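You operate a simulated robot arm through the tools that you are given. There is no shell and no other tool. Be economical: measure what you need, move in short steps, check, and stop when the job is done.

The job below is to be done with a simulated robot arm. You get a single attempt, and the scene is never put back.

TASK
Put one of the brass bushes from the inside of the parts tray on the shelf over the lasting bench. Take the wedge sole on the third shelf from the top of the mould rack and put it away on the top of the sample table. Take the tin marked "WAX 1" from the top of the steel bench and put it on the grey sole there. Stack the big paint jar that says "white" from the clear top behind the small machines on top of the big paint jar that says "blue". Stack the small paint jar labelled "brown" from the clear top behind the small machines on top of the small paint jar that says "green". Fetch the black heel with the largest size on its label from the middle of the steel table and set it on the top shelf of the mould rack. Any order will do. Set down upright: tin.

The check looks at the end state, three seconds after you hand in, the way a careful person would. Anything else that was tipped, shoved, dropped, spilled or broken makes it a failure.

THE ROBOT
A 7-joint arm with a fingered hand on a trunk, on a base that drives. Base frame: it is fixed to the floor where the robot stands at the start and does not move with it; the origin is under the middle of the robot, x ahead of it, y to its left, z up. Readings come in cm, rad, newtons and seconds.
With the tool pointing down near the work surface it reaches from about 10 to 94 cm from the robot's upright axis, wherever it stands. Its first joint turns from -2.007 to 2.007 rad. Places, roughly: big paint jar [-300, 0, 100]; black heel [-300, 25, 75]; brass bush (4x4x3 cm) [80, -10, 90]; grey sole [125, -75, 100]; shelf over the lasting bench [-70, 230, 120]; small paint jar [-300, 0, 100]; tin [150, -100, 100]; top of the sample table [-290, -70, 80]; top shelf of the mould rack [50, 60, 170]; wedge sole [25, 75, 100]. Payload 5 kg.
Tool frame: the origin (TCP) lies between the finger pads and is the grasp point; the fingertips stand 3.2 cm ahead of it; z points along the fingers, y is the line along which they close. The gripper opens to 16 cm. The gripper's body begins 8.9 cm behind the TCP. The gripper is a hand of 4 fingers: y runs from the thumb to the fingers, the wrist lies at [0, 0, -26.7] in the tool frame.
Orientation is told as [roll, pitch, yaw] about the base's x, y, z axes, in that order, counted from this pose: with the fingers straight down and closing along the base's y, the tool's x points along the base's -x, its y along +y and its z along -z.

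THE INTERFACE
- The arm moves only by the tool step_arm. Its argument "targets" is one flat list of numbers, 6 for each row, row after row: the shift along the tool's x, y, z in cm, then the turn, a rotation vector about the tool's x, y, z in rad. In form: [dx, dy, dz, rx, ry, rz, dx, dy, dz, rx, ry, rz, ...]. A call has 1 to 12 rows; each row is the pose to reach, as a shift and turn from the pose commanded when the call began, along the tool's axes at that moment. A row lasts 0.2 s, in which the tool goes at most 5 cm and 0.15 rad; a call with a longer step from one row to the next is refused whole. Where a pose cannot be reached the arm comes as near as it can. A force on the tool above 40 N (or 10 N above the force at the start of the call, whichever is more), or a blocked arm, ends the call early, and 0.2 s more pass. In this call time passes only in rows, and 0.2 s behind the last. It gives the time, the measured TCP pose, the force on the tool (base axes), the opening and the grip force at its end, in the units of the frame above (readings bear some noise), with the torque about the TCP (base axes, N m) and any sound that the robot's microphone picked up, and new pictures: "pictures" is both (left out), scene, wrist or none.
- Cameras (640 x 400 px; columns grow to the right, rows downward): "scene" is now at [1.69, 23.7, 207.39]; the picture's right is [0.40, -0.92, 0.00], its down [-0.55, -0.24, -0.80] and it looks along [0.73, 0.32, -0.60] (base axes); focal length 244 px, centre (320, 200). "wrist" rides on the gripper at [8, -0.4, -11.4] in the tool frame; the picture's right is [0.05, 1.00, 0.00], its down [-0.82, 0.04, -0.58] and it looks along [-0.58, 0.03, 0.82] (tool axes); focal length 265 px, centre (320, 200). There is no depth. A picture from a camera that has moved, and an enlarged one, comes with that camera's place and axes in the base frame and with its lens.
- lift_body(by): slides the trunk up (or, below 0, down) by that many cm; the arm and the scene camera ride with it, the base frame stays. It gives what a move gives, with no picture.
- base_move(legs): drives the robot by 1 to 6 legs, each [ahead, turn to the left] in cm and rad, along the robot's own axes; the way and the turn of a leg run together, so that a leg with both is an arc; at most 150 cm and 3.142 rad a leg. The arm and the cameras ride along, it lands a little off, and it stops where it bumps. It gives what a move gives, and a new picture of the scene camera.
- set_fingers(finger1, finger2, finger3, thumb_bend): sets how far each is bent, from 0 (flat) to 1 (curled in); at 0.3 the hand is open as for a grip, at 0.7 the pads meet at the TCP. One left out holds its place. A second passes; each finger stops where it meets its share of the squeeze, and holds until it gets a number again. It is the only way to open and close the hand. It gives what a move gives, with no picture; readings hold the bend of each and the force on the fingers (four entries, about 0 where the hand has none), thumb and palm.
- aim_head(pan, tilt): turns the head with the scene camera to pan (to the left, within 2.705 rad either way) and tilt (down, from -0.506 to 1.204), counted from straight ahead of the robot. It gives what a move gives, and a new picture of the scene camera.
- close_up(camera, box): a new picture of the part [left, top, right, bottom] of that camera's present view, enlarged. No time passes.
- job_done(): hands the job in; it is judged then, once.

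Work in short steps. Places have to be worked out from the pictures, the camera data and where the tool is seen: move nearer, look again, correct. Check each grasp and each placing, and mend what went wrong. You have 186 turns and 260 pictures in all, those below and enlarged ones among them. Open the gripper and draw the arm clear of the work before you hand the job in, unless the task says otherwise; then end with one line.

The tools are called by a JSON object that holds its "name" and its "arguments". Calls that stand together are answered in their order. step_arm: Moves the arm, as the interface text tells. Its arguments: {"type":"object","properties":{"targets":{"type":"array"},"pictures":{"type":"string","enum":["both","scene","wrist","none"]}},"required":["targets"]} The other tools are called the same way: lift_body (by) slides the trunk up or down; set_fingers (finger1, finger2, finger3, thumb_bend) moves the fingers one by one; base_move (legs) drives the base; aim_head (pan, tilt) turns the head that bears the scene camera; close_up (camera, box) takes an enlarged picture of a part of a camera's view; job_done () hands the job in.

At the start:

```text
t: 0.0
ee_pos: [48.4, 12.42, 188.69]
tool_rot: [0.001, 0.0, 0.0]
force: [-0.4, 0.5, -0.8]
moment: [0.04, -0.01, 0.0]
width: 15.98
gripper_force: 0.2
shape: jaw
bend: [0.3, 0.3, 0.3, 0.3]
finger forces: [0.0, 0.0, 0.0, 0.0, 0.0, 0.0]
trunk travel left (down, up): [-90.0, 9.0]
robot x, y, heading: [0.08, 0.1, 0.003]
head pan, tilt: [0.414, 0.646]
```

scene: 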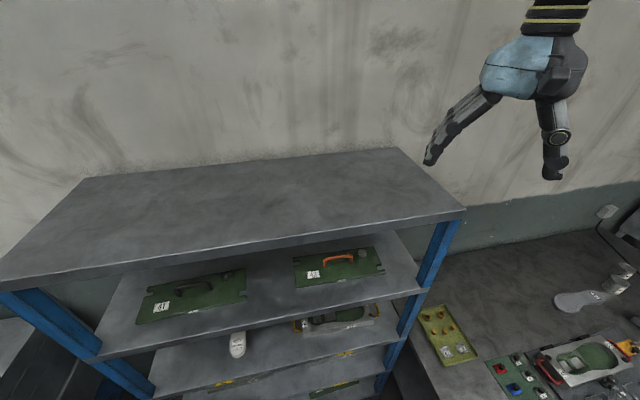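
wrist: 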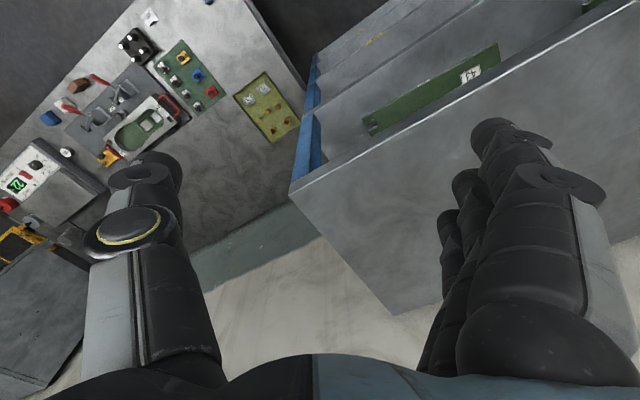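

I start by surveying: the mould rack is ahead-left and the steel bench with the parts tray is ahead-right. I turn the head to see the bench on the right.

{"name": "aim_head", "arguments": {"pan": -0.4, "tilt": 0.7}}

{"name": "aim_head", "arguments": {"pan": 1.6, "tilt": 0.5}}

{"name": "aim_head", "arguments": {"pan": 2.7, "tilt": 0.4}}

{"name": "aim_head", "arguments": {"pan": -2.7, "tilt": 0.4}}

```text
t: 1.1
ee_pos: [48.4, 12.45, 188.69]
tool_rot: [0.0, 0.0, 0.001]
force: [0.6, 0.4, 0.0]
moment: [0.01, -0.03, -0.01]
width: 15.97
gripper_force: 0.0
shape: jaw
bend: [0.3, 0.3, 0.3, 0.3]
finger forces: [0.0, 0.0, 0.0, 0.1, 0.1, 0.0]
trunk travel left (down, up): [-90.0, 9.0]
robot x, y, heading: [0.15, 0.23, 0.006]
head pan, tilt: [-0.4, 0.7]
camera scene: at [1.56, 16.92, 206.94], right [-0.39, -0.92, 0.0], down [-0.59, 0.25, -0.76], along [0.7, -0.3, -0.64], focal length 244 px, centre (320, 200)
```

scene: 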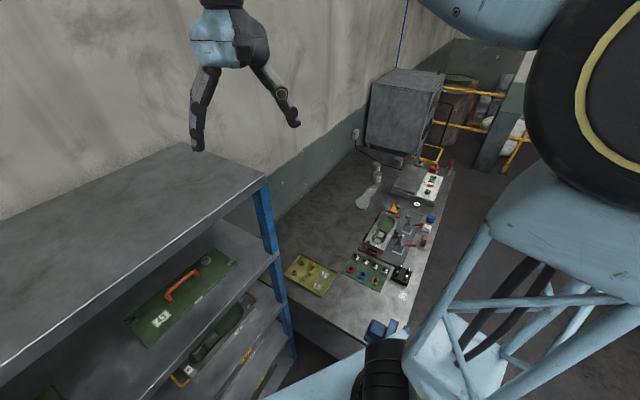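

```text
t: 3.1
ee_pos: [48.4, 12.43, 188.58]
tool_rot: [0.0, 0.001, -0.001]
force: [0.3, 0.4, -0.1]
moment: [-0.02, 0.0, 0.01]
width: 15.98
gripper_force: 0.1
shape: jaw
bend: [0.3, 0.3, 0.3, 0.3]
finger forces: [0.0, 0.1, 0.0, 0.0, 0.1, 0.1]
trunk travel left (down, up): [-90.0, 9.0]
robot x, y, heading: [-0.08, -0.05, -0.0]
head pan, tilt: [1.6, 0.499]
camera scene: at [-6.53, 29.31, 208.71], right [1.0, 0.03, 0.0], down [0.01, -0.48, -0.88], along [-0.03, 0.88, -0.48], focal length 244 px, centre (320, 200)
```

scene: 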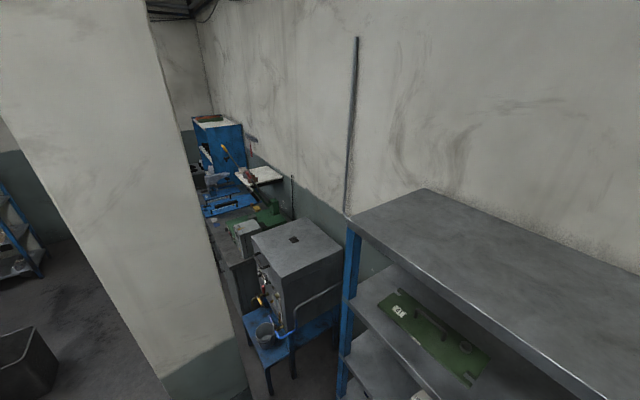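

```text
t: 4.4
ee_pos: [48.37, 12.4, 188.67]
tool_rot: [-0.002, 0.0, -0.001]
force: [0.1, -0.1, -0.1]
moment: [-0.02, -0.01, -0.01]
width: 15.99
gripper_force: 0.1
shape: jaw
bend: [0.3, 0.3, 0.3, 0.3]
finger forces: [0.0, 0.0, 0.1, 0.0, 0.0, 0.1]
trunk travel left (down, up): [-90.0, 9.0]
robot x, y, heading: [0.13, -0.18, 0.003]
head pan, tilt: [2.7, 0.4]
camera scene: at [-14.64, 24.18, 209.62], right [0.43, 0.9, 0.0], down [0.35, -0.17, -0.92], along [-0.83, 0.39, -0.39], focal length 244 px, centre (320, 200)
```

scene: 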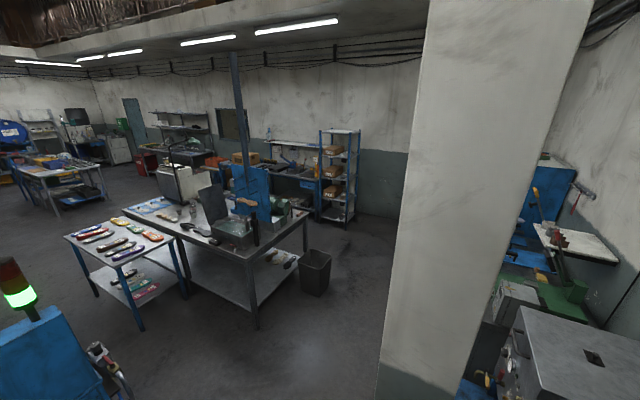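

```text
t: 8.6
ee_pos: [48.43, 12.33, 188.64]
tool_rot: [-0.001, 0.001, -0.001]
force: [-0.2, -0.1, -0.9]
moment: [0.01, 0.0, -0.01]
width: 15.97
gripper_force: 0.2
shape: jaw
bend: [0.3, 0.3, 0.3, 0.3]
finger forces: [0.1, 0.1, 0.0, 0.0, 0.0, 0.0]
trunk travel left (down, up): [-90.0, 9.0]
robot x, y, heading: [0.06, -0.11, -0.001]
head pan, tilt: [-2.7, 0.4]
camera scene: at [-14.65, 16.25, 209.62], right [-0.43, 0.9, 0.0], down [0.35, 0.17, -0.92], along [-0.83, -0.39, -0.39], focal length 244 px, centre (320, 200)
```

scene: 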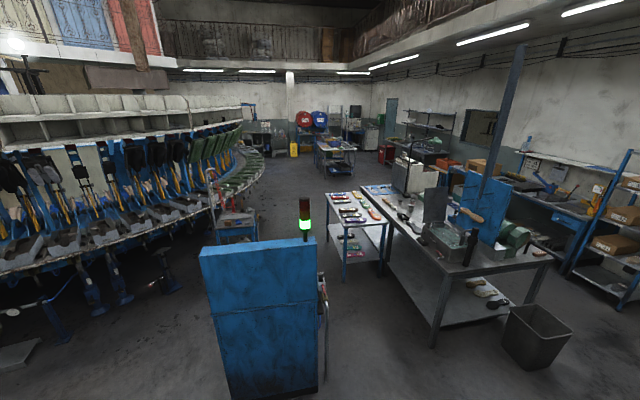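

The steel bench lies to the front right. I look back at it and take enlarged pictures of the tray, sole and tin.

{"name": "aim_head", "arguments": {"pan": -0.45, "tilt": 0.7}}

{"name": "close_up", "arguments": {"camera": "scene", "box": [240, 130, 460, 330]}}

{"name": "close_up", "arguments": {"camera": "scene", "box": [330, 140, 430, 210]}}

```text
t: 10.7
ee_pos: [48.41, 12.43, 188.6]
tool_rot: [-0.001, 0.001, 0.0]
force: [-0.1, 0.7, 0.1]
moment: [0.03, 0.05, -0.02]
width: 15.97
gripper_force: 0.2
shape: jaw
bend: [0.3, 0.3, 0.3, 0.3]
finger forces: [0.0, 0.0, 0.1, 0.0, 0.0, 0.1]
trunk travel left (down, up): [-90.0, 9.0]
robot x, y, heading: [0.04, -0.19, -0.004]
head pan, tilt: [-0.45, 0.7]
camera scene: at [1.37, 16.51, 206.94], right [-0.44, -0.9, 0.0], down [-0.58, 0.28, -0.77], along [0.69, -0.33, -0.64], focal length 244 px, centre (320, 200)
```

scene: 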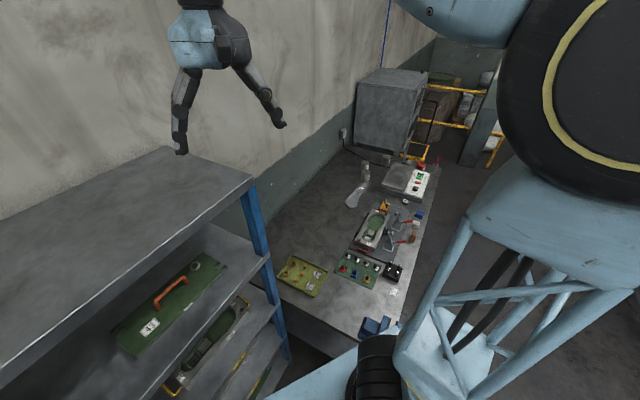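

```text
2.00 times, centred on (350, 230) of scene
camera zoom: at [1.37, 16.51, 206.94], right [-0.44, -0.9, 0.0], down [-0.58, 0.28, -0.77], along [0.69, -0.33, -0.64], focal length 488 px, centre (260, 140)
```

zoom: 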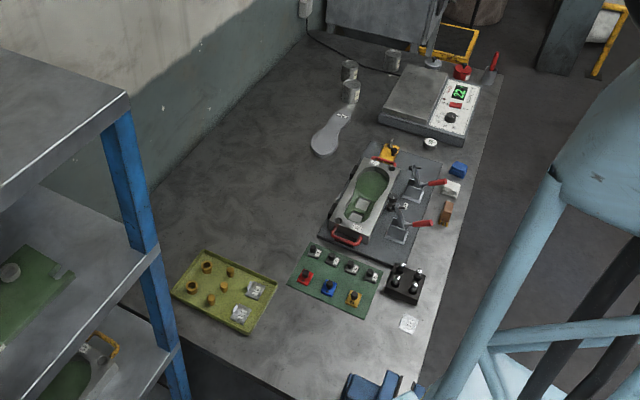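

```text
5.71 times, centred on (380, 175) of scene
camera zoom: at [1.37, 16.51, 206.94], right [-0.44, -0.9, 0.0], down [-0.58, 0.28, -0.77], along [0.69, -0.33, -0.64], focal length 1396 px, centre (-23, 343)
```

zoom: 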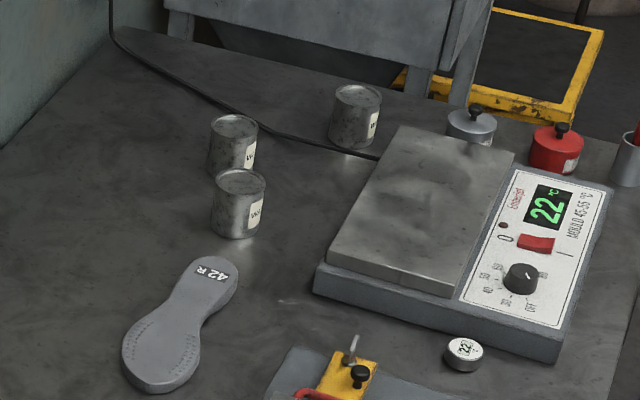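

The bench runs obliquely away to the right (edge direction about [0.58,-0.82]), so I need to drive along its front. First I check that the floor to my right is free.

{"name": "aim_head", "arguments": {"pan": -1.2, "tilt": 0.7}}

{"name": "aim_head", "arguments": {"pan": -2.0, "tilt": 0.7}}

```text
t: 11.8
ee_pos: [48.31, 12.41, 188.69]
tool_rot: [0.001, 0.0, 0.0]
force: [0.1, 0.4, -0.7]
moment: [0.01, 0.02, 0.0]
width: 15.99
gripper_force: 0.1
shape: jaw
bend: [0.3, 0.3, 0.3, 0.3]
finger forces: [0.1, 0.0, 0.0, 0.0, 0.0, 0.0]
trunk travel left (down, up): [-90.0, 9.0]
robot x, y, heading: [-0.19, 0.05, -0.001]
head pan, tilt: [-1.201, 0.7]
camera scene: at [-3.19, 12.29, 206.94], right [-0.93, -0.36, 0.0], down [-0.23, 0.6, -0.77], along [0.28, -0.71, -0.64], focal length 244 px, centre (320, 200)
```

scene: 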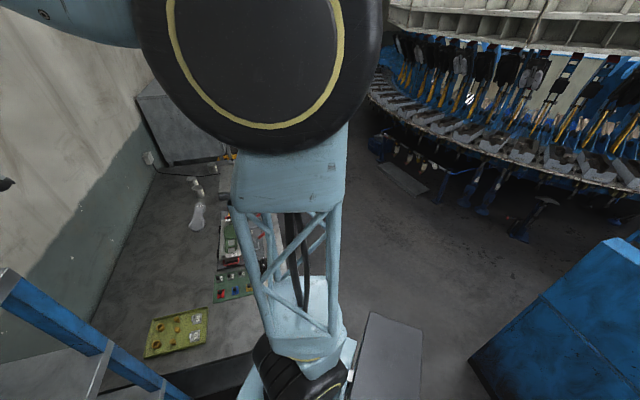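

```text
t: 12.9
ee_pos: [48.38, 12.49, 188.71]
tool_rot: [0.001, 0.0, 0.0]
force: [-0.1, 0.1, -0.7]
moment: [0.02, -0.03, 0.0]
width: 15.96
gripper_force: 0.0
shape: jaw
bend: [0.3, 0.3, 0.3, 0.3]
finger forces: [0.1, 0.0, 0.0, 0.1, 0.0, 0.1]
trunk travel left (down, up): [-90.0, 9.0]
robot x, y, heading: [-0.18, 0.07, 0.005]
head pan, tilt: [-2.0, 0.7]
camera scene: at [-9.8, 12.48, 206.94], right [-0.91, 0.42, 0.0], down [0.27, 0.59, -0.77], along [-0.32, -0.7, -0.64], focal length 244 px, centre (320, 200)
```

scene: 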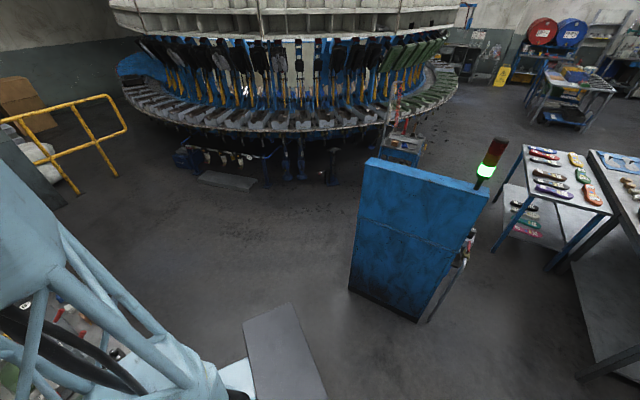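

There's a grey plate near the robot's right side; I look closer to decide whether it's on the floor in my way.

{"name": "aim_head", "arguments": {"pan": -1.65, "tilt": 1.1}}

```text
t: 13.8
ee_pos: [48.3, 12.55, 188.61]
tool_rot: [0.001, 0.0, 0.0]
force: [-0.6, -0.3, 0.4]
moment: [0.0, -0.03, -0.01]
width: 15.96
gripper_force: 0.1
shape: jaw
bend: [0.3, 0.3, 0.3, 0.3]
finger forces: [0.0, 0.1, 0.0, 0.0, 0.0, 0.0]
trunk travel left (down, up): [-90.0, 9.0]
robot x, y, heading: [0.14, -0.1, -0.0]
head pan, tilt: [-1.649, 1.1]
camera scene: at [-6.78, 13.92, 203.94], right [-1.0, 0.08, 0.0], down [0.07, 0.89, -0.45], along [-0.04, -0.45, -0.89], focal length 244 px, centre (320, 200)
```

scene: 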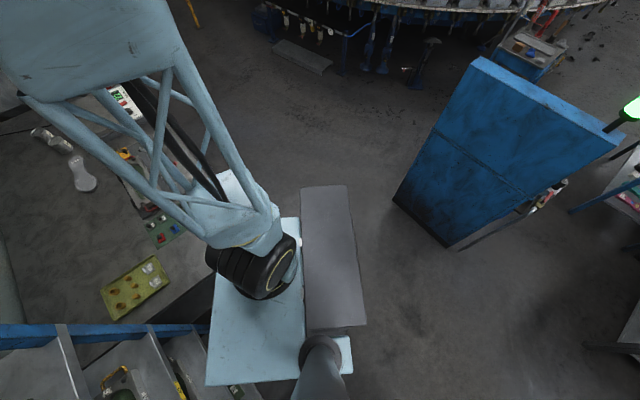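

The plate belongs to the robot itself. I back away from the bench, then look again.

{"name": "base_move", "arguments": {"legs": [[-35, 0]]}}

{"name": "aim_head", "arguments": {"pan": -0.7, "tilt": 0.9}}

```text
t: 16.1
ee_pos: [13.25, 12.35, 188.63]
tool_rot: [0.0, -0.002, -0.006]
force: [-0.2, -0.5, -0.6]
moment: [0.03, -0.05, -0.01]
width: 15.98
gripper_force: 0.1
shape: jaw
bend: [0.3, 0.3, 0.3, 0.3]
finger forces: [0.0, 0.0, 0.1, 0.0, 0.0, 0.1]
trunk travel left (down, up): [-90.0, 9.0]
robot x, y, heading: [-35.12, -0.09, -0.006]
head pan, tilt: [-1.649, 1.1]
camera scene: at [-41.85, 14.04, 203.93], right [-1.0, 0.08, 0.0], down [0.07, 0.89, -0.45], along [-0.04, -0.45, -0.89], focal length 244 px, centre (320, 200)
```

scene: 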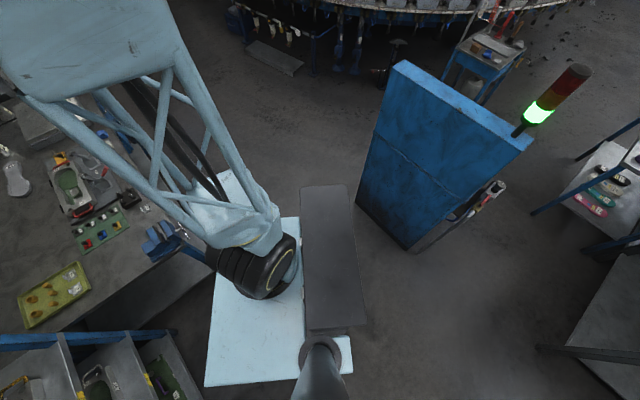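

```text
t: 17.3
ee_pos: [13.45, 12.43, 188.62]
tool_rot: [0.0, -0.001, -0.006]
force: [-0.8, -0.1, -0.2]
moment: [0.01, 0.02, -0.02]
width: 16.0
gripper_force: 0.1
shape: jaw
bend: [0.3, 0.3, 0.3, 0.3]
finger forces: [0.0, 0.0, 0.1, 0.0, 0.0, 0.1]
trunk travel left (down, up): [-90.0, 9.0]
robot x, y, heading: [-34.93, 0.03, -0.001]
head pan, tilt: [-0.7, 0.901]
camera scene: at [-35.43, 15.42, 205.32], right [-0.65, -0.76, 0.0], down [-0.6, 0.51, -0.62], along [0.47, -0.4, -0.78], focal length 244 px, centre (320, 200)
```

scene: 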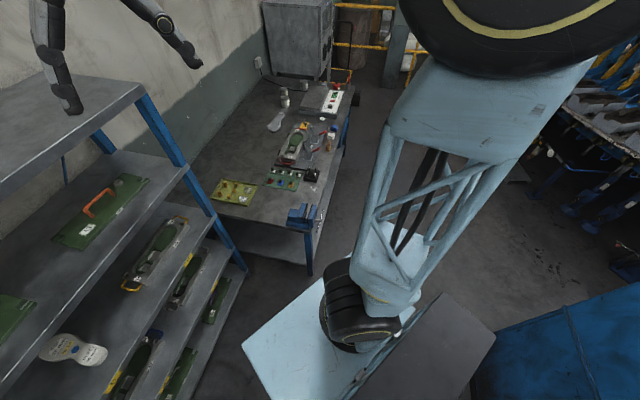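

The floor ahead-right is free. I turn to run parallel to the bench front and drive.

{"name": "base_move", "arguments": {"legs": [[0, -0.98]]}}

{"name": "aim_head", "arguments": {"pan": 0.3, "tilt": 0.9}}

```text
t: 20.3
ee_pos: [1.86, -33.63, 188.64]
tool_rot: [0.0, -0.001, -0.994]
force: [0.0, -0.5, -0.4]
moment: [0.02, -0.01, 0.03]
width: 15.97
gripper_force: 0.1
shape: jaw
bend: [0.3, 0.3, 0.3, 0.3]
finger forces: [0.0, 0.0, 0.1, 0.1, 0.0, 0.0]
trunk travel left (down, up): [-90.0, 9.0]
robot x, y, heading: [-35.28, -0.18, -0.992]
head pan, tilt: [-0.7, 0.901]
camera scene: at [-22.45, 8.57, 205.32], right [-0.99, 0.12, 0.0], down [0.1, 0.78, -0.62], along [-0.08, -0.62, -0.78], focal length 244 px, centre (320, 200)
```

scene: 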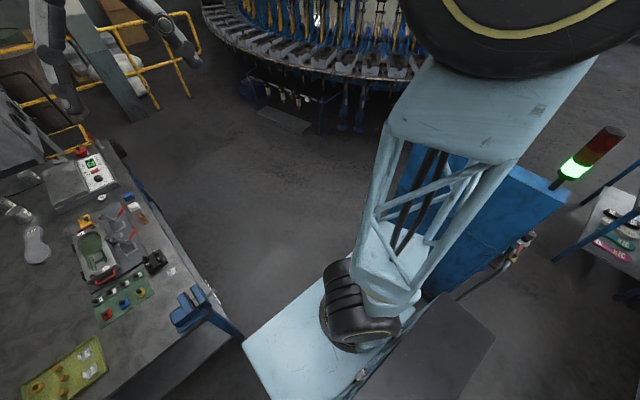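

```text
t: 21.6
ee_pos: [1.89, -33.59, 188.56]
tool_rot: [-0.001, -0.001, -0.995]
force: [0.6, 0.0, -0.3]
moment: [-0.01, 0.03, -0.04]
width: 15.97
gripper_force: 0.0
shape: jaw
bend: [0.3, 0.3, 0.3, 0.3]
finger forces: [0.0, 0.0, 0.0, 0.1, 0.0, 0.0]
trunk travel left (down, up): [-90.0, 9.0]
robot x, y, heading: [-34.85, 0.2, -0.99]
head pan, tilt: [0.3, 0.901]
camera scene: at [-15.72, 11.25, 205.32], right [-0.64, -0.77, 0.0], down [-0.6, 0.5, -0.62], along [0.48, -0.4, -0.78], focal length 244 px, centre (320, 200)
```

scene: 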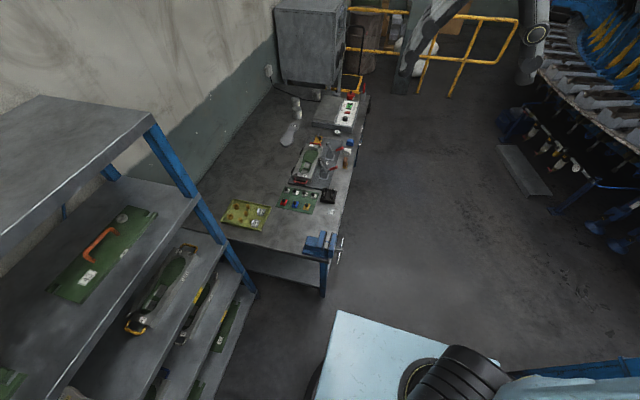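

The path along the bench front is clear (vise handle about 25 cm left of my line). I drive along it, then turn to face the bench.

{"name": "base_move", "arguments": {"legs": [[75, 0], [75, 0.0]]}}

{"name": "base_move", "arguments": {"legs": [[0, 1.6]]}}

{"name": "aim_head", "arguments": {"pan": 0.1, "tilt": 0.9}}

```text
t: 29.3
ee_pos: [82.49, -159.6, 188.57]
tool_rot: [0.001, 0.001, -1.006]
force: [0.1, 0.2, -0.9]
moment: [-0.02, 0.0, 0.01]
width: 15.98
gripper_force: 0.1
shape: jaw
bend: [0.3, 0.3, 0.3, 0.3]
finger forces: [0.0, 0.0, 0.0, 0.0, 0.0, 0.0]
trunk travel left (down, up): [-90.0, 9.0]
robot x, y, heading: [45.54, -125.36, -1.002]
head pan, tilt: [0.3, 0.901]
camera scene: at [65.46, -114.48, 205.32], right [-0.65, -0.76, 0.0], down [-0.6, 0.51, -0.62], along [0.47, -0.4, -0.78], focal length 244 px, centre (320, 200)
```

scene: 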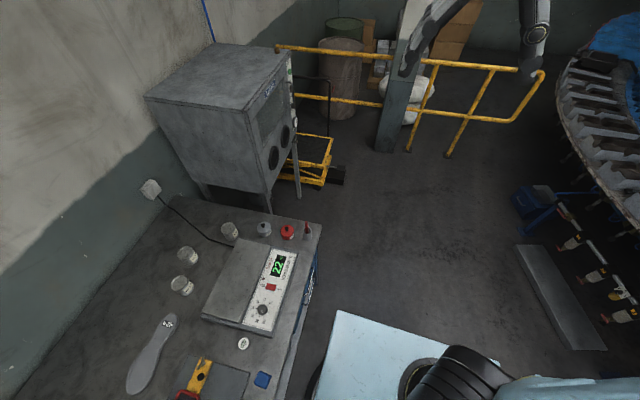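

```text
t: 33.8
ee_pos: [78.67, -87.62, 188.57]
tool_rot: [0.0, -0.001, 0.605]
force: [-0.1, -0.1, -0.5]
moment: [-0.01, 0.04, 0.0]
width: 16.0
gripper_force: 0.0
shape: jaw
bend: [0.3, 0.3, 0.3, 0.3]
finger forces: [0.1, 0.1, 0.0, 0.0, 0.1, 0.0]
trunk travel left (down, up): [-90.0, 9.0]
robot x, y, heading: [45.8, -125.36, 0.61]
head pan, tilt: [0.3, 0.901]
camera scene: at [33.85, -106.19, 205.32], right [0.79, -0.62, 0.0], down [-0.48, -0.62, -0.62], along [0.38, 0.49, -0.78], focal length 244 px, centre (320, 200)
```

scene: 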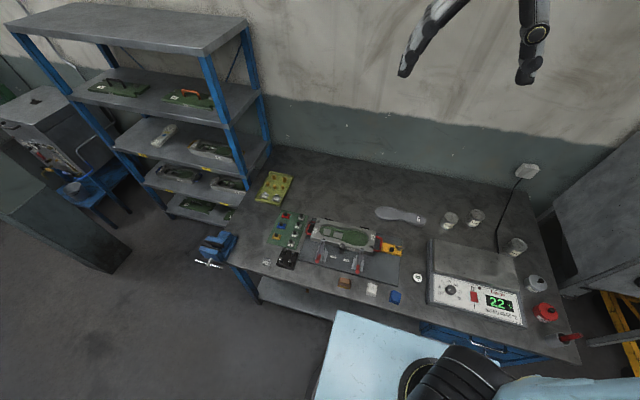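

```text
t: 34.5
ee_pos: [78.69, -87.54, 188.72]
tool_rot: [0.0, 0.0, 0.604]
force: [-0.3, -0.1, 0.4]
moment: [0.02, 0.01, -0.02]
width: 15.98
gripper_force: 0.0
shape: jaw
bend: [0.3, 0.3, 0.3, 0.3]
finger forces: [0.0, 0.1, 0.1, 0.1, 0.0, 0.0]
trunk travel left (down, up): [-90.0, 9.0]
robot x, y, heading: [45.8, -125.42, 0.608]
head pan, tilt: [0.099, 0.901]
camera scene: at [34.95, -107.24, 205.32], right [0.65, -0.76, 0.0], down [-0.6, -0.51, -0.62], along [0.47, 0.4, -0.78], focal length 244 px, centre (320, 200)
```

scene: 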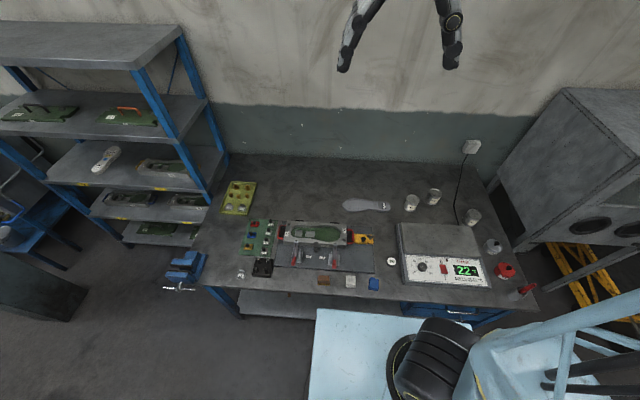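

Great view. I zoom in on the tins and the sole to read the labels.

{"name": "close_up", "arguments": {"camera": "scene", "box": [335, 170, 495, 270]}}

{"name": "close_up", "arguments": {"camera": "scene", "box": [395, 180, 491, 240]}}

{"name": "close_up", "arguments": {"camera": "scene", "box": [190, 170, 310, 290]}}

{"name": "close_up", "arguments": {"camera": "scene", "box": [0, 60, 220, 250]}}

```text
4.00 times, centred on (415, 220) of scene
camera zoom: at [34.95, -107.24, 205.32], right [0.65, -0.76, 0.0], down [-0.6, -0.51, -0.62], along [0.47, 0.4, -0.78], focal length 977 px, centre (-60, 120)
```

zoom: 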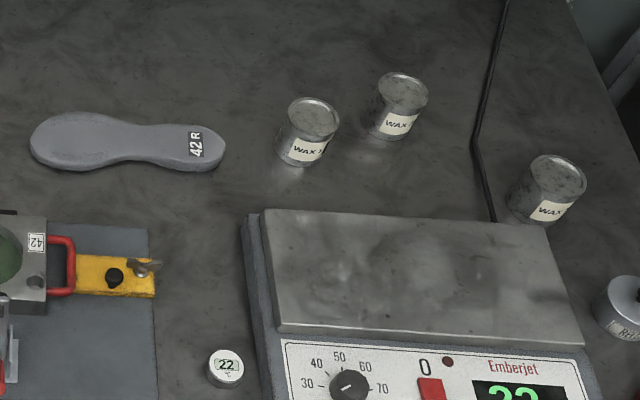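

```text
6.67 times, centred on (443, 210) of scene
camera zoom: at [34.95, -107.24, 205.32], right [0.65, -0.76, 0.0], down [-0.6, -0.51, -0.62], along [0.47, 0.4, -0.78], focal length 1628 px, centre (-500, 133)
```

zoom: 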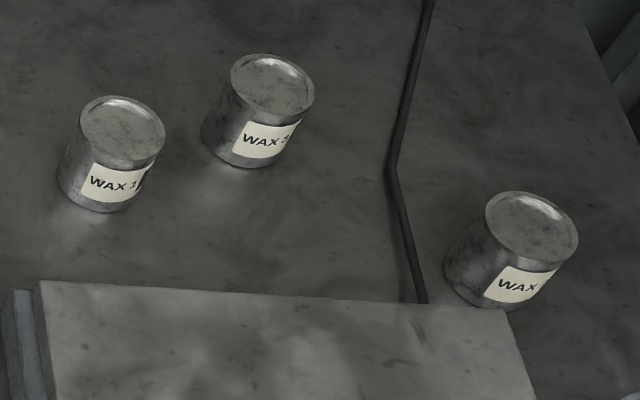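

```text
3.33 times, centred on (250, 230) of scene
camera zoom: at [34.95, -107.24, 205.32], right [0.65, -0.76, 0.0], down [-0.6, -0.51, -0.62], along [0.47, 0.4, -0.78], focal length 814 px, centre (553, 100)
```

zoom: 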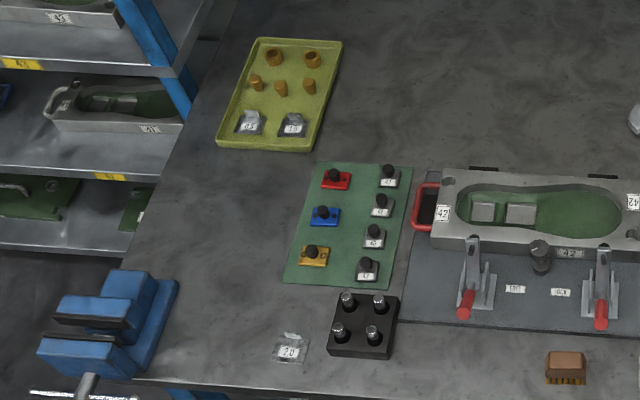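

```text
2.11 times, centred on (110, 155) of scene
camera zoom: at [34.95, -107.24, 205.32], right [0.65, -0.76, 0.0], down [-0.6, -0.51, -0.62], along [0.47, 0.4, -0.78], focal length 514 px, centre (762, 295)
```

zoom: 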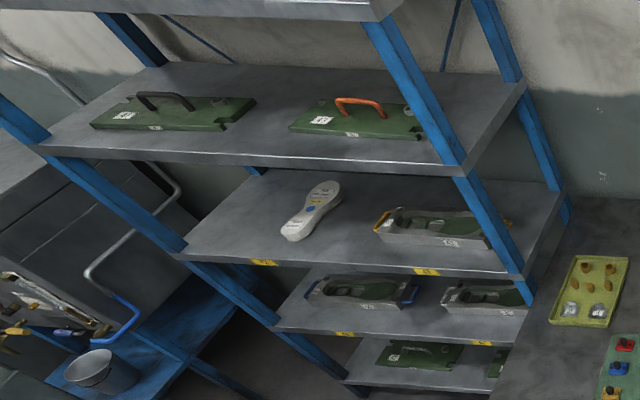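

WAX 1 is the tin nearest the sole (about [135,-92], top ~97); the sole's forepart is about [115,-66]. I drive 11 cm closer to the bench for comfortable reach.

{"name": "base_move", "arguments": {"legs": [[11, 0]]}}

{"name": "step_arm", "arguments": {"targets": [0, 0, 0, 0, 0, 0.15, 0, 0, 0, 0, 0, 0.3, 0, 0, 0, 0, 0, 0.45, 0, 0, 0, 0, 0, 0.6], "pictures": "wrist"}}

```text
t: 35.7
ee_pos: [87.99, -81.17, 188.53]
tool_rot: [0.0, -0.001, 0.606]
force: [0.7, 0.0, 0.5]
moment: [-0.05, 0.03, -0.02]
width: 15.99
gripper_force: 0.0
shape: jaw
bend: [0.3, 0.3, 0.3, 0.3]
finger forces: [0.0, 0.0, 0.0, 0.0, 0.1, 0.0]
trunk travel left (down, up): [-90.0, 9.0]
robot x, y, heading: [54.59, -118.95, 0.608]
head pan, tilt: [0.099, 0.901]
camera scene: at [44.2, -100.88, 205.32], right [0.65, -0.76, 0.0], down [-0.6, -0.51, -0.62], along [0.47, 0.4, -0.78], focal length 244 px, centre (320, 200)
```

scene: 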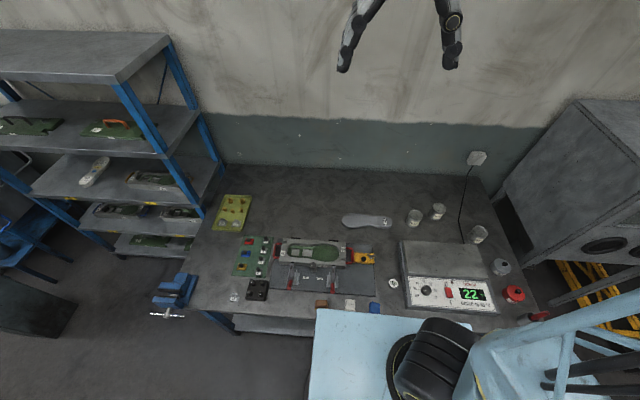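

```text
t: 36.7
ee_pos: [87.78, -81.32, 188.54]
tool_rot: [-0.001, 0.0, 0.005]
force: [0.6, -0.1, -0.2]
moment: [0.0, 0.0, -0.03]
width: 15.99
gripper_force: 0.1
shape: jaw
bend: [0.3, 0.3, 0.3, 0.3]
finger forces: [0.0, 0.0, 0.0, 0.1, 0.0, 0.1]
trunk travel left (down, up): [-90.0, 9.0]
robot x, y, heading: [54.71, -119.46, 0.604]
head pan, tilt: [0.099, 0.901]
camera wrist: at [79.69, -81.6, 199.91], right [-0.06, 1.0, 0.0], down [0.82, 0.05, 0.58], along [0.58, 0.03, -0.82], focal length 265 px, centre (320, 200)
```

wrist: 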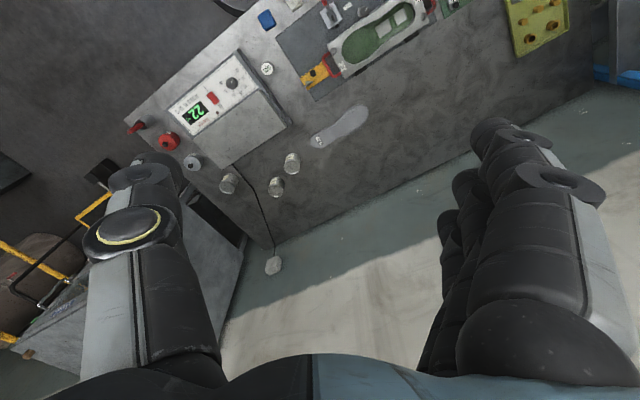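

Wrist view agrees: tin ≈ [134,-91.5], sole forepart ≈ [115,-67]. I move over the tin, partly down.

{"name": "step_arm", "arguments": {"targets": [-3.85, -0.85, 2.75, 0, 0, 0, -7.7, -1.7, 5.5, 0, 0, 0, -11.55, -2.55, 8.25, 0, 0, 0, -15.4, -3.4, 11, 0, 0, 0, -19.25, -4.25, 13.75, 0, 0, 0, -23.1, -5.1, 16.5, 0, 0, 0, -26.95, -5.95, 19.25, 0, 0, 0, -30.8, -6.8, 22, 0, 0, 0, -34.65, -7.65, 24.75, 0, 0, 0, -38.5, -8.5, 27.5, 0, 0, 0, -42.35, -9.35, 30.25, 0, 0, 0, -46.2, -10.2, 33, 0, 0, 0], "pictures": "both"}}

```text
t: 39.3
ee_pos: [134.35, -91.33, 155.45]
tool_rot: [0.0, 0.001, 0.005]
force: [0.9, -0.1, -0.3]
moment: [0.01, 0.07, -0.02]
width: 16.0
gripper_force: 0.1
shape: jaw
bend: [0.3, 0.3, 0.3, 0.3]
finger forces: [0.0, 0.0, 0.0, 0.1, 0.0, 0.0]
trunk travel left (down, up): [-90.0, 9.0]
robot x, y, heading: [55.4, -119.05, 0.607]
head pan, tilt: [0.099, 0.901]
camera scene: at [44.44, -101.01, 205.35], right [0.65, -0.76, 0.0], down [-0.6, -0.51, -0.62], along [0.47, 0.4, -0.78], focal length 244 px, centre (320, 200)
camera wrist: at [126.3, -91.69, 166.78], right [-0.06, 1.0, 0.0], down [0.82, 0.05, 0.58], along [0.57, 0.03, -0.82], focal length 265 px, centre (320, 200)
```

scene: 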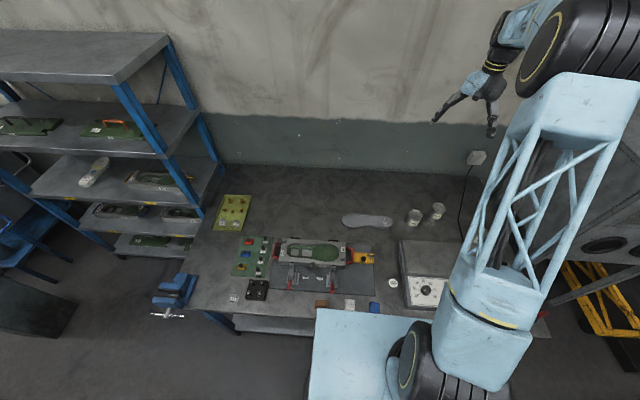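
wrist: 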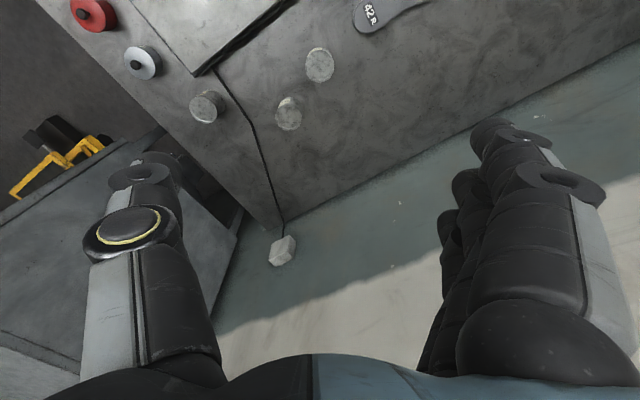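

Tin top centre reads about [135.3,-91.7]. I descend to z≈121 and check again.

{"name": "step_arm", "arguments": {"targets": [-0.1, 0, 4.8, 0, 0, 0, -0.3, -0.1, 9.6, 0, 0, 0, -0.4, -0.2, 14.4, 0, 0, 0, -0.6, -0.2, 19.2, 0, 0, 0, -0.7, -0.3, 24, 0, 0, 0, -0.8, -0.3, 28.8, 0, 0, 0, -0.8, -0.3, 33.6, 0, 0, 0], "pictures": "both"}}

```text
t: 40.9
ee_pos: [134.91, -91.55, 121.72]
tool_rot: [0.001, -0.001, 0.005]
force: [-0.1, -0.3, -0.3]
moment: [0.0, 0.04, 0.0]
width: 15.97
gripper_force: 0.0
shape: jaw
bend: [0.3, 0.3, 0.3, 0.3]
finger forces: [0.0, 0.0, 0.1, 0.0, 0.0, 0.0]
trunk travel left (down, up): [-90.0, 9.0]
robot x, y, heading: [55.04, -118.87, 0.606]
head pan, tilt: [0.099, 0.901]
camera scene: at [44.25, -100.93, 205.34], right [0.65, -0.76, 0.0], down [-0.6, -0.51, -0.62], along [0.47, 0.4, -0.78], focal length 244 px, centre (320, 200)
camera wrist: at [126.85, -91.96, 133.14], right [-0.06, 1.0, 0.0], down [0.82, 0.05, 0.58], along [0.58, 0.03, -0.82], focal length 265 px, centre (320, 200)
```

scene: 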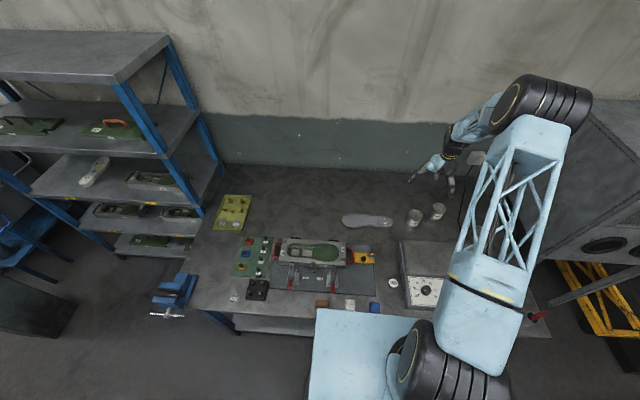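
wrist: 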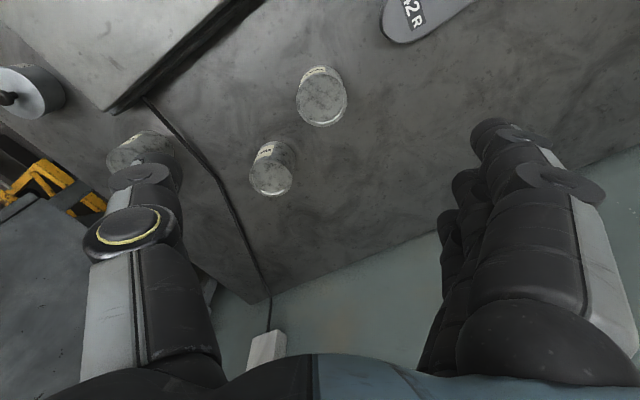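

Tin is ~6.6 cm wide, centre slightly further ahead (~136.3). I go down another step with correction and look again.

{"name": "step_arm", "arguments": {"targets": [-0.5, 0.1, 4.5, 0, 0, 0, -1.0, 0.2, 9, 0, 0, 0, -1.4, 0.3, 13, 0, 0, 0], "pictures": "wrist"}}

```text
t: 41.7
ee_pos: [136.31, -91.09, 108.88]
tool_rot: [0.001, -0.001, 0.005]
force: [0.4, 0.2, 0.2]
moment: [-0.04, 0.05, 0.01]
width: 15.99
gripper_force: 0.1
shape: jaw
bend: [0.3, 0.3, 0.3, 0.3]
finger forces: [0.0, 0.0, 0.1, 0.0, 0.1, 0.0]
trunk travel left (down, up): [-90.0, 9.0]
robot x, y, heading: [55.18, -119.32, 0.606]
head pan, tilt: [0.099, 0.901]
camera wrist: at [128.27, -91.58, 120.33], right [-0.06, 1.0, 0.0], down [0.82, 0.05, 0.58], along [0.58, 0.03, -0.82], focal length 265 px, centre (320, 200)
```

wrist: 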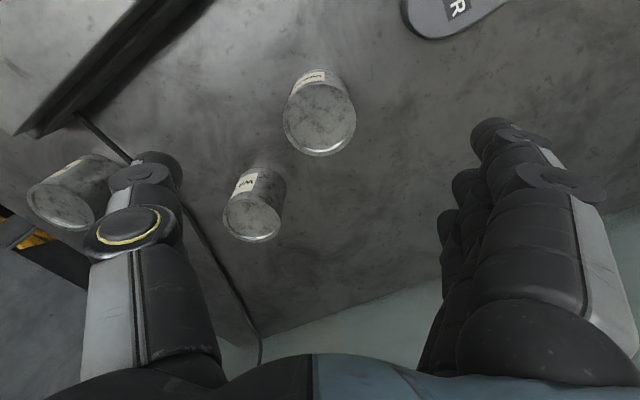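

Tin centre ≈ [136.9,-91.2], top ≈ 94.8, diameter 7. I descend around it with the tool at z≈92.3.

{"name": "step_arm", "arguments": {"targets": [-0.3, 0, 4.5, 0, 0, 0, -0.6, -0.1, 9, 0, 0, 0, -0.6, -0.1, 13, 0, 0, 0, -0.6, -0.1, 16.3, 0, 0, 0], "pictures": "both"}}

```text
t: 42.7
ee_pos: [136.96, -91.35, 92.75]
tool_rot: [0.0, 0.0, 0.006]
force: [0.2, 0.1, 1.0]
moment: [-0.03, 0.05, -0.01]
width: 15.99
gripper_force: 0.1
shape: jaw
bend: [0.3, 0.3, 0.3, 0.3]
finger forces: [0.0, 0.0, 0.1, 0.0, 0.1, 0.0]
trunk travel left (down, up): [-90.0, 9.0]
robot x, y, heading: [55.36, -119.42, 0.607]
head pan, tilt: [0.099, 0.901]
camera scene: at [44.11, -100.97, 205.33], right [0.65, -0.76, 0.0], down [-0.6, -0.51, -0.62], along [0.47, 0.4, -0.78], focal length 244 px, centre (320, 200)
camera wrist: at [128.84, -91.69, 104.14], right [-0.06, 1.0, 0.0], down [0.81, 0.05, 0.58], along [0.58, 0.03, -0.82], focal length 265 px, centre (320, 200)
```

scene: 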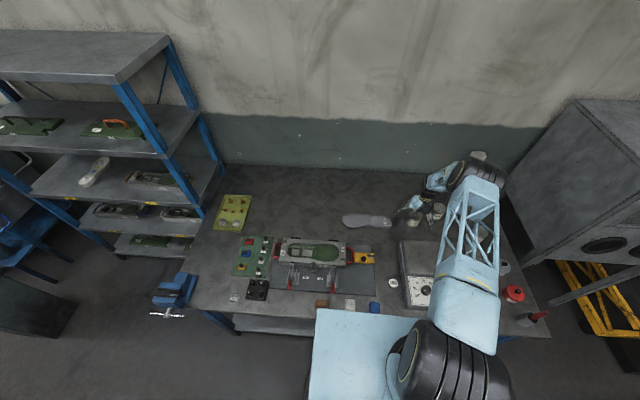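
wrist: 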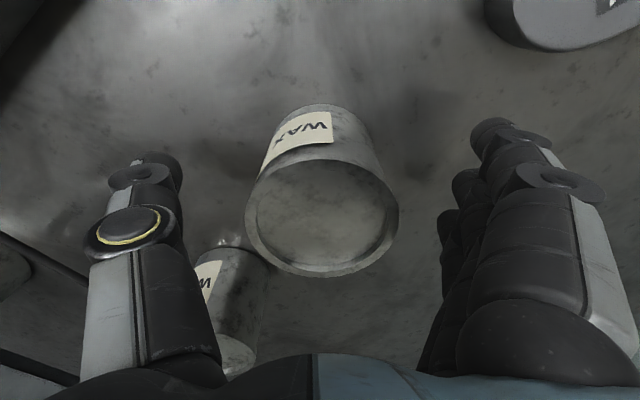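

The tin is centred between the fingers. I close the hand.

{"name": "set_fingers", "arguments": {"finger1": 0.7, "finger2": 0.7, "finger3": 0.7, "thumb_bend": 0.7}}

{"name": "step_arm", "arguments": {"targets": [0, 0, -3, 0, 0, 0, 0, 0, -6, 0, 0, 0], "pictures": "wrist"}}

```text
t: 43.7
ee_pos: [136.93, -91.43, 92.79]
tool_rot: [0.0, 0.0, 0.005]
force: [0.4, -0.8, 0.2]
moment: [-0.03, 0.04, 0.01]
width: 6.43
gripper_force: 27.0
shape: fingers
bend: [0.61, 0.53, 0.58, 0.6]
finger forces: [8.0, 9.5, 9.0, 0.0, 27.4, 0.1]
trunk travel left (down, up): [-90.0, 9.0]
robot x, y, heading: [55.17, -119.41, 0.604]
head pan, tilt: [0.099, 0.901]
```

```text
t: 44.3
ee_pos: [136.85, -91.33, 98.77]
tool_rot: [0.0, 0.002, 0.005]
force: [-0.7, 0.6, -3.6]
moment: [0.02, -0.01, 0.04]
width: 6.41
gripper_force: 26.9
shape: fingers
bend: [0.61, 0.53, 0.58, 0.6]
finger forces: [8.0, 9.7, 9.0, 0.1, 27.4, 0.0]
trunk travel left (down, up): [-90.0, 9.0]
robot x, y, heading: [55.35, -118.83, 0.608]
head pan, tilt: [0.099, 0.901]
camera wrist: at [128.69, -91.73, 110.08], right [-0.06, 1.0, 0.0], down [0.82, 0.05, 0.58], along [0.58, 0.03, -0.82], focal length 265 px, centre (320, 200)
```

wrist: 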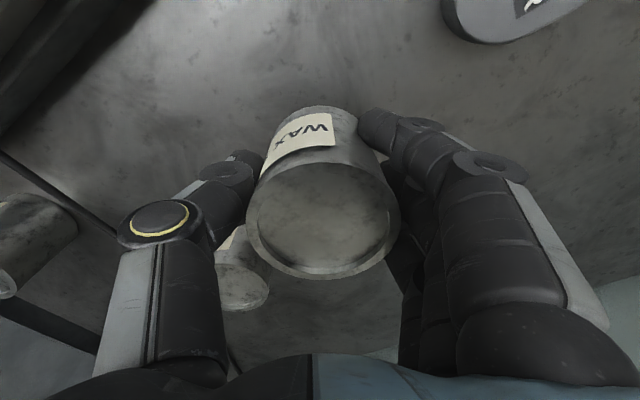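

Tin is held. I raise it slightly and carry it toward the sole's forepart, staying high, then look.

{"name": "step_arm", "arguments": {"targets": [0, 0, -4, 0, 0, 0, 0, 0, -8, 0, 0, 0, 3.1, 3.4, -9, 0, 0, 0, 6.2, 6.8, -9, 0, 0, 0, 9.3, 10.2, -9, 0, 0, 0, 12.4, 13.6, -9, 0, 0, 0, 15.5, 17, -9, 0, 0, 0, 18.6, 20.4, -9, 0, 0, 0, 21.5, 23.9, -9, 0, 0, 0], "pictures": "both"}}

{"name": "close_up", "arguments": {"camera": "scene", "box": [320, 170, 480, 270]}}

```text
t: 46.3
ee_pos: [115.07, -67.45, 107.63]
tool_rot: [-0.002, -0.001, 0.006]
force: [0.4, -0.3, -2.6]
moment: [-0.04, 0.0, 0.02]
width: 6.42
gripper_force: 27.1
shape: fingers
bend: [0.61, 0.53, 0.58, 0.6]
finger forces: [8.2, 9.6, 9.4, 0.0, 27.1, 0.1]
trunk travel left (down, up): [-90.0, 9.0]
robot x, y, heading: [55.39, -118.87, 0.608]
head pan, tilt: [0.099, 0.901]
camera scene: at [43.92, -100.69, 205.29], right [0.65, -0.76, 0.0], down [-0.6, -0.51, -0.62], along [0.47, 0.4, -0.78], focal length 244 px, centre (320, 200)
camera wrist: at [106.89, -67.88, 118.99], right [-0.06, 1.0, 0.0], down [0.81, 0.05, 0.58], along [0.58, 0.03, -0.82], focal length 265 px, centre (320, 200)
```

scene: 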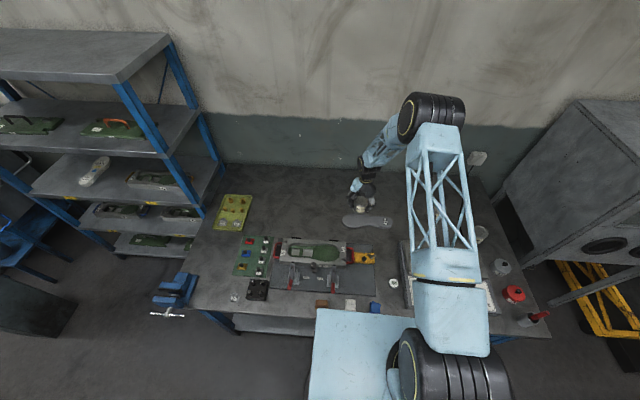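
wrist: 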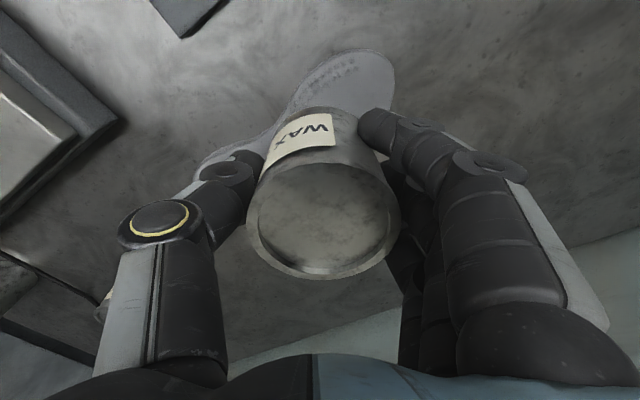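

```text
4.00 times, centred on (400, 220) of scene
camera zoom: at [43.92, -100.69, 205.29], right [0.65, -0.76, 0.0], down [-0.6, -0.51, -0.62], along [0.47, 0.4, -0.78], focal length 977 px, centre (0, 120)
```

zoom: 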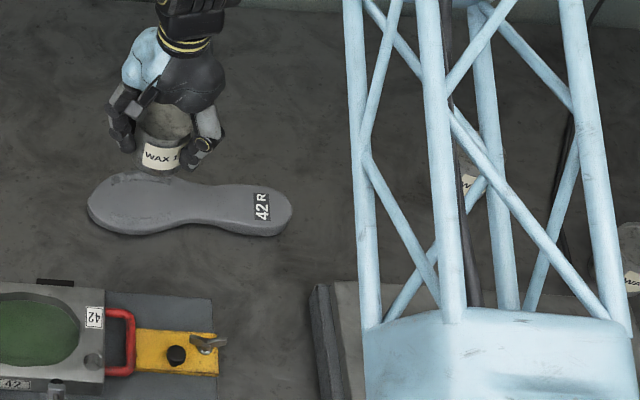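

Refined forepart centre ≈ [116,-65.3]. I shift there and start lowering to just above the sole.

{"name": "step_arm", "arguments": {"targets": [-0.6, 1.1, 0, 0, 0, 0, -1.1, 2.1, 3, 0, 0, 0, -1.1, 2.1, 6, 0, 0, 0, -1.1, 2.1, 9, 0, 0, 0], "pictures": "both"}}

{"name": "close_up", "arguments": {"camera": "scene", "box": [325, 175, 421, 235]}}

```text
t: 47.3
ee_pos: [116.54, -65.37, 98.72]
tool_rot: [0.0, 0.0, 0.007]
force: [0.5, 0.9, -2.7]
moment: [-0.04, 0.02, 0.03]
width: 6.4
gripper_force: 27.3
shape: fingers
bend: [0.61, 0.53, 0.58, 0.6]
finger forces: [8.4, 9.8, 9.5, 0.0, 27.0, 0.0]
trunk travel left (down, up): [-90.0, 9.0]
robot x, y, heading: [54.75, -118.63, 0.604]
head pan, tilt: [0.099, 0.901]
camera scene: at [44.21, -100.86, 205.32], right [0.65, -0.76, 0.0], down [-0.6, -0.51, -0.62], along [0.47, 0.4, -0.78], focal length 244 px, centre (320, 200)
camera wrist: at [108.29, -65.76, 110.03], right [-0.06, 1.0, 0.0], down [0.81, 0.05, 0.58], along [0.58, 0.03, -0.82], focal length 265 px, centre (320, 200)
```

scene: 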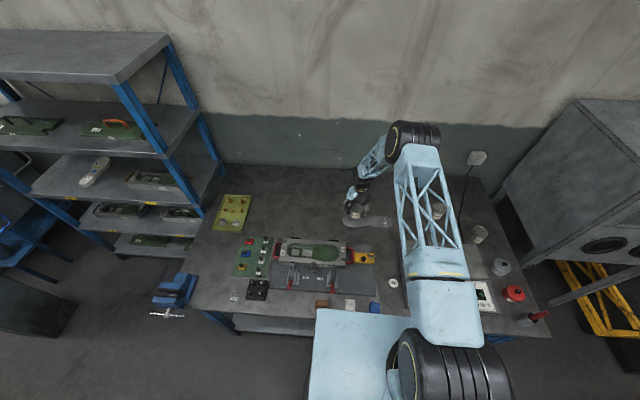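
wrist: 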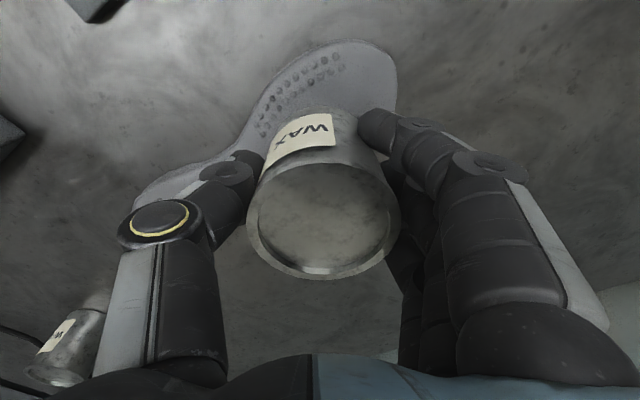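

```text
6.67 times, centred on (373, 205) of scene
camera zoom: at [44.21, -100.86, 205.32], right [0.65, -0.76, 0.0], down [-0.6, -0.51, -0.62], along [0.47, 0.4, -0.78], focal length 1628 px, centre (-33, 167)
```

zoom: 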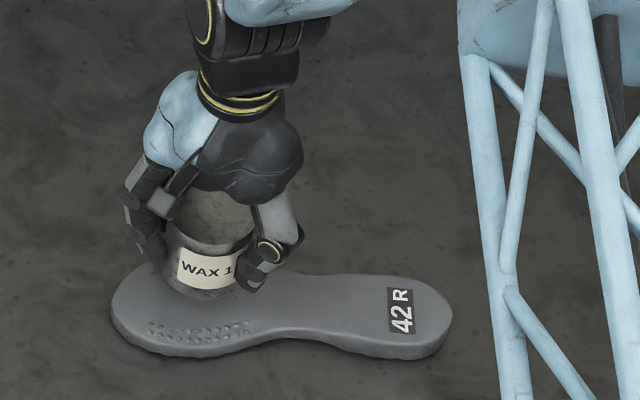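

The tin lines up with the sole's forepart. I lower slowly, watching the force.

{"name": "step_arm", "arguments": {"targets": [0, 0, 1.2, 0, 0, 0, 0, 0, 2.4, 0, 0, 0, 0, 0, 3.0, 0, 0, 0], "pictures": "none"}}

{"name": "close_up", "arguments": {"camera": "scene", "box": [325, 175, 421, 235]}}

```text
t: 48.1
ee_pos: [116.43, -65.5, 95.79]
tool_rot: [0.001, -0.001, 0.005]
force: [0.0, -0.5, -2.3]
moment: [-0.02, 0.03, 0.0]
width: 6.41
gripper_force: 27.0
shape: fingers
bend: [0.61, 0.53, 0.58, 0.6]
finger forces: [8.4, 9.8, 9.5, 0.0, 26.9, 0.1]
trunk travel left (down, up): [-90.0, 9.0]
robot x, y, heading: [55.27, -119.2, 0.607]
head pan, tilt: [0.099, 0.901]
```

```text
6.67 times, centred on (373, 205) of scene
camera zoom: at [44.12, -100.9, 205.32], right [0.65, -0.76, 0.0], down [-0.6, -0.51, -0.62], along [0.47, 0.4, -0.78], focal length 1628 px, centre (-33, 167)
```

zoom: 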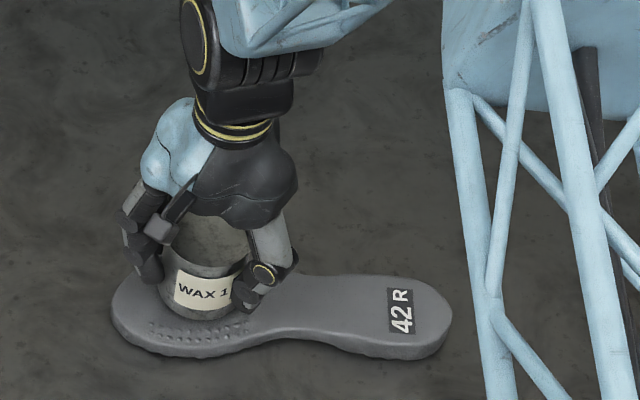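

Nearly there. I lower further in fine steps; contact will stop it.

{"name": "step_arm", "arguments": {"targets": [0, 0, 0.25, 0, 0, 0, 0, 0, 0.5, 0, 0, 0, 0, 0, 0.75, 0, 0, 0, 0, 0, 1.0, 0, 0, 0], "pictures": "none"}}

{"name": "step_arm", "arguments": {"targets": [0, 0, 0.15, 0, 0, 0, 0, 0, 0.3, 0, 0, 0, 0, 0, 0.45, 0, 0, 0, 0, 0, 0.6, 0, 0, 0], "pictures": "none"}}

```text
t: 49.1
ee_pos: [116.33, -65.45, 94.71]
tool_rot: [-0.001, -0.001, 0.004]
force: [-0.4, -0.8, -3.5]
moment: [-0.03, -0.02, 0.02]
width: 6.36
gripper_force: 26.6
shape: fingers
bend: [0.61, 0.53, 0.58, 0.6]
finger forces: [8.4, 9.8, 9.6, 0.0, 26.8, 0.2]
trunk travel left (down, up): [-90.0, 9.0]
robot x, y, heading: [55.05, -119.15, 0.607]
head pan, tilt: [0.099, 0.901]
```

```text
t: 50.1
ee_pos: [116.33, -65.37, 94.41]
tool_rot: [0.0, -0.003, 0.005]
force: [0.7, 0.7, 21.1]
moment: [0.23, -0.02, 0.02]
width: 6.39
gripper_force: 29.6
shape: fingers
bend: [0.62, 0.54, 0.59, 0.6]
finger forces: [9.4, 10.1, 10.5, 0.0, 29.1, 0.0]
trunk travel left (down, up): [-90.0, 9.0]
robot x, y, heading: [55.34, -119.06, 0.605]
head pan, tilt: [0.099, 0.901]
```

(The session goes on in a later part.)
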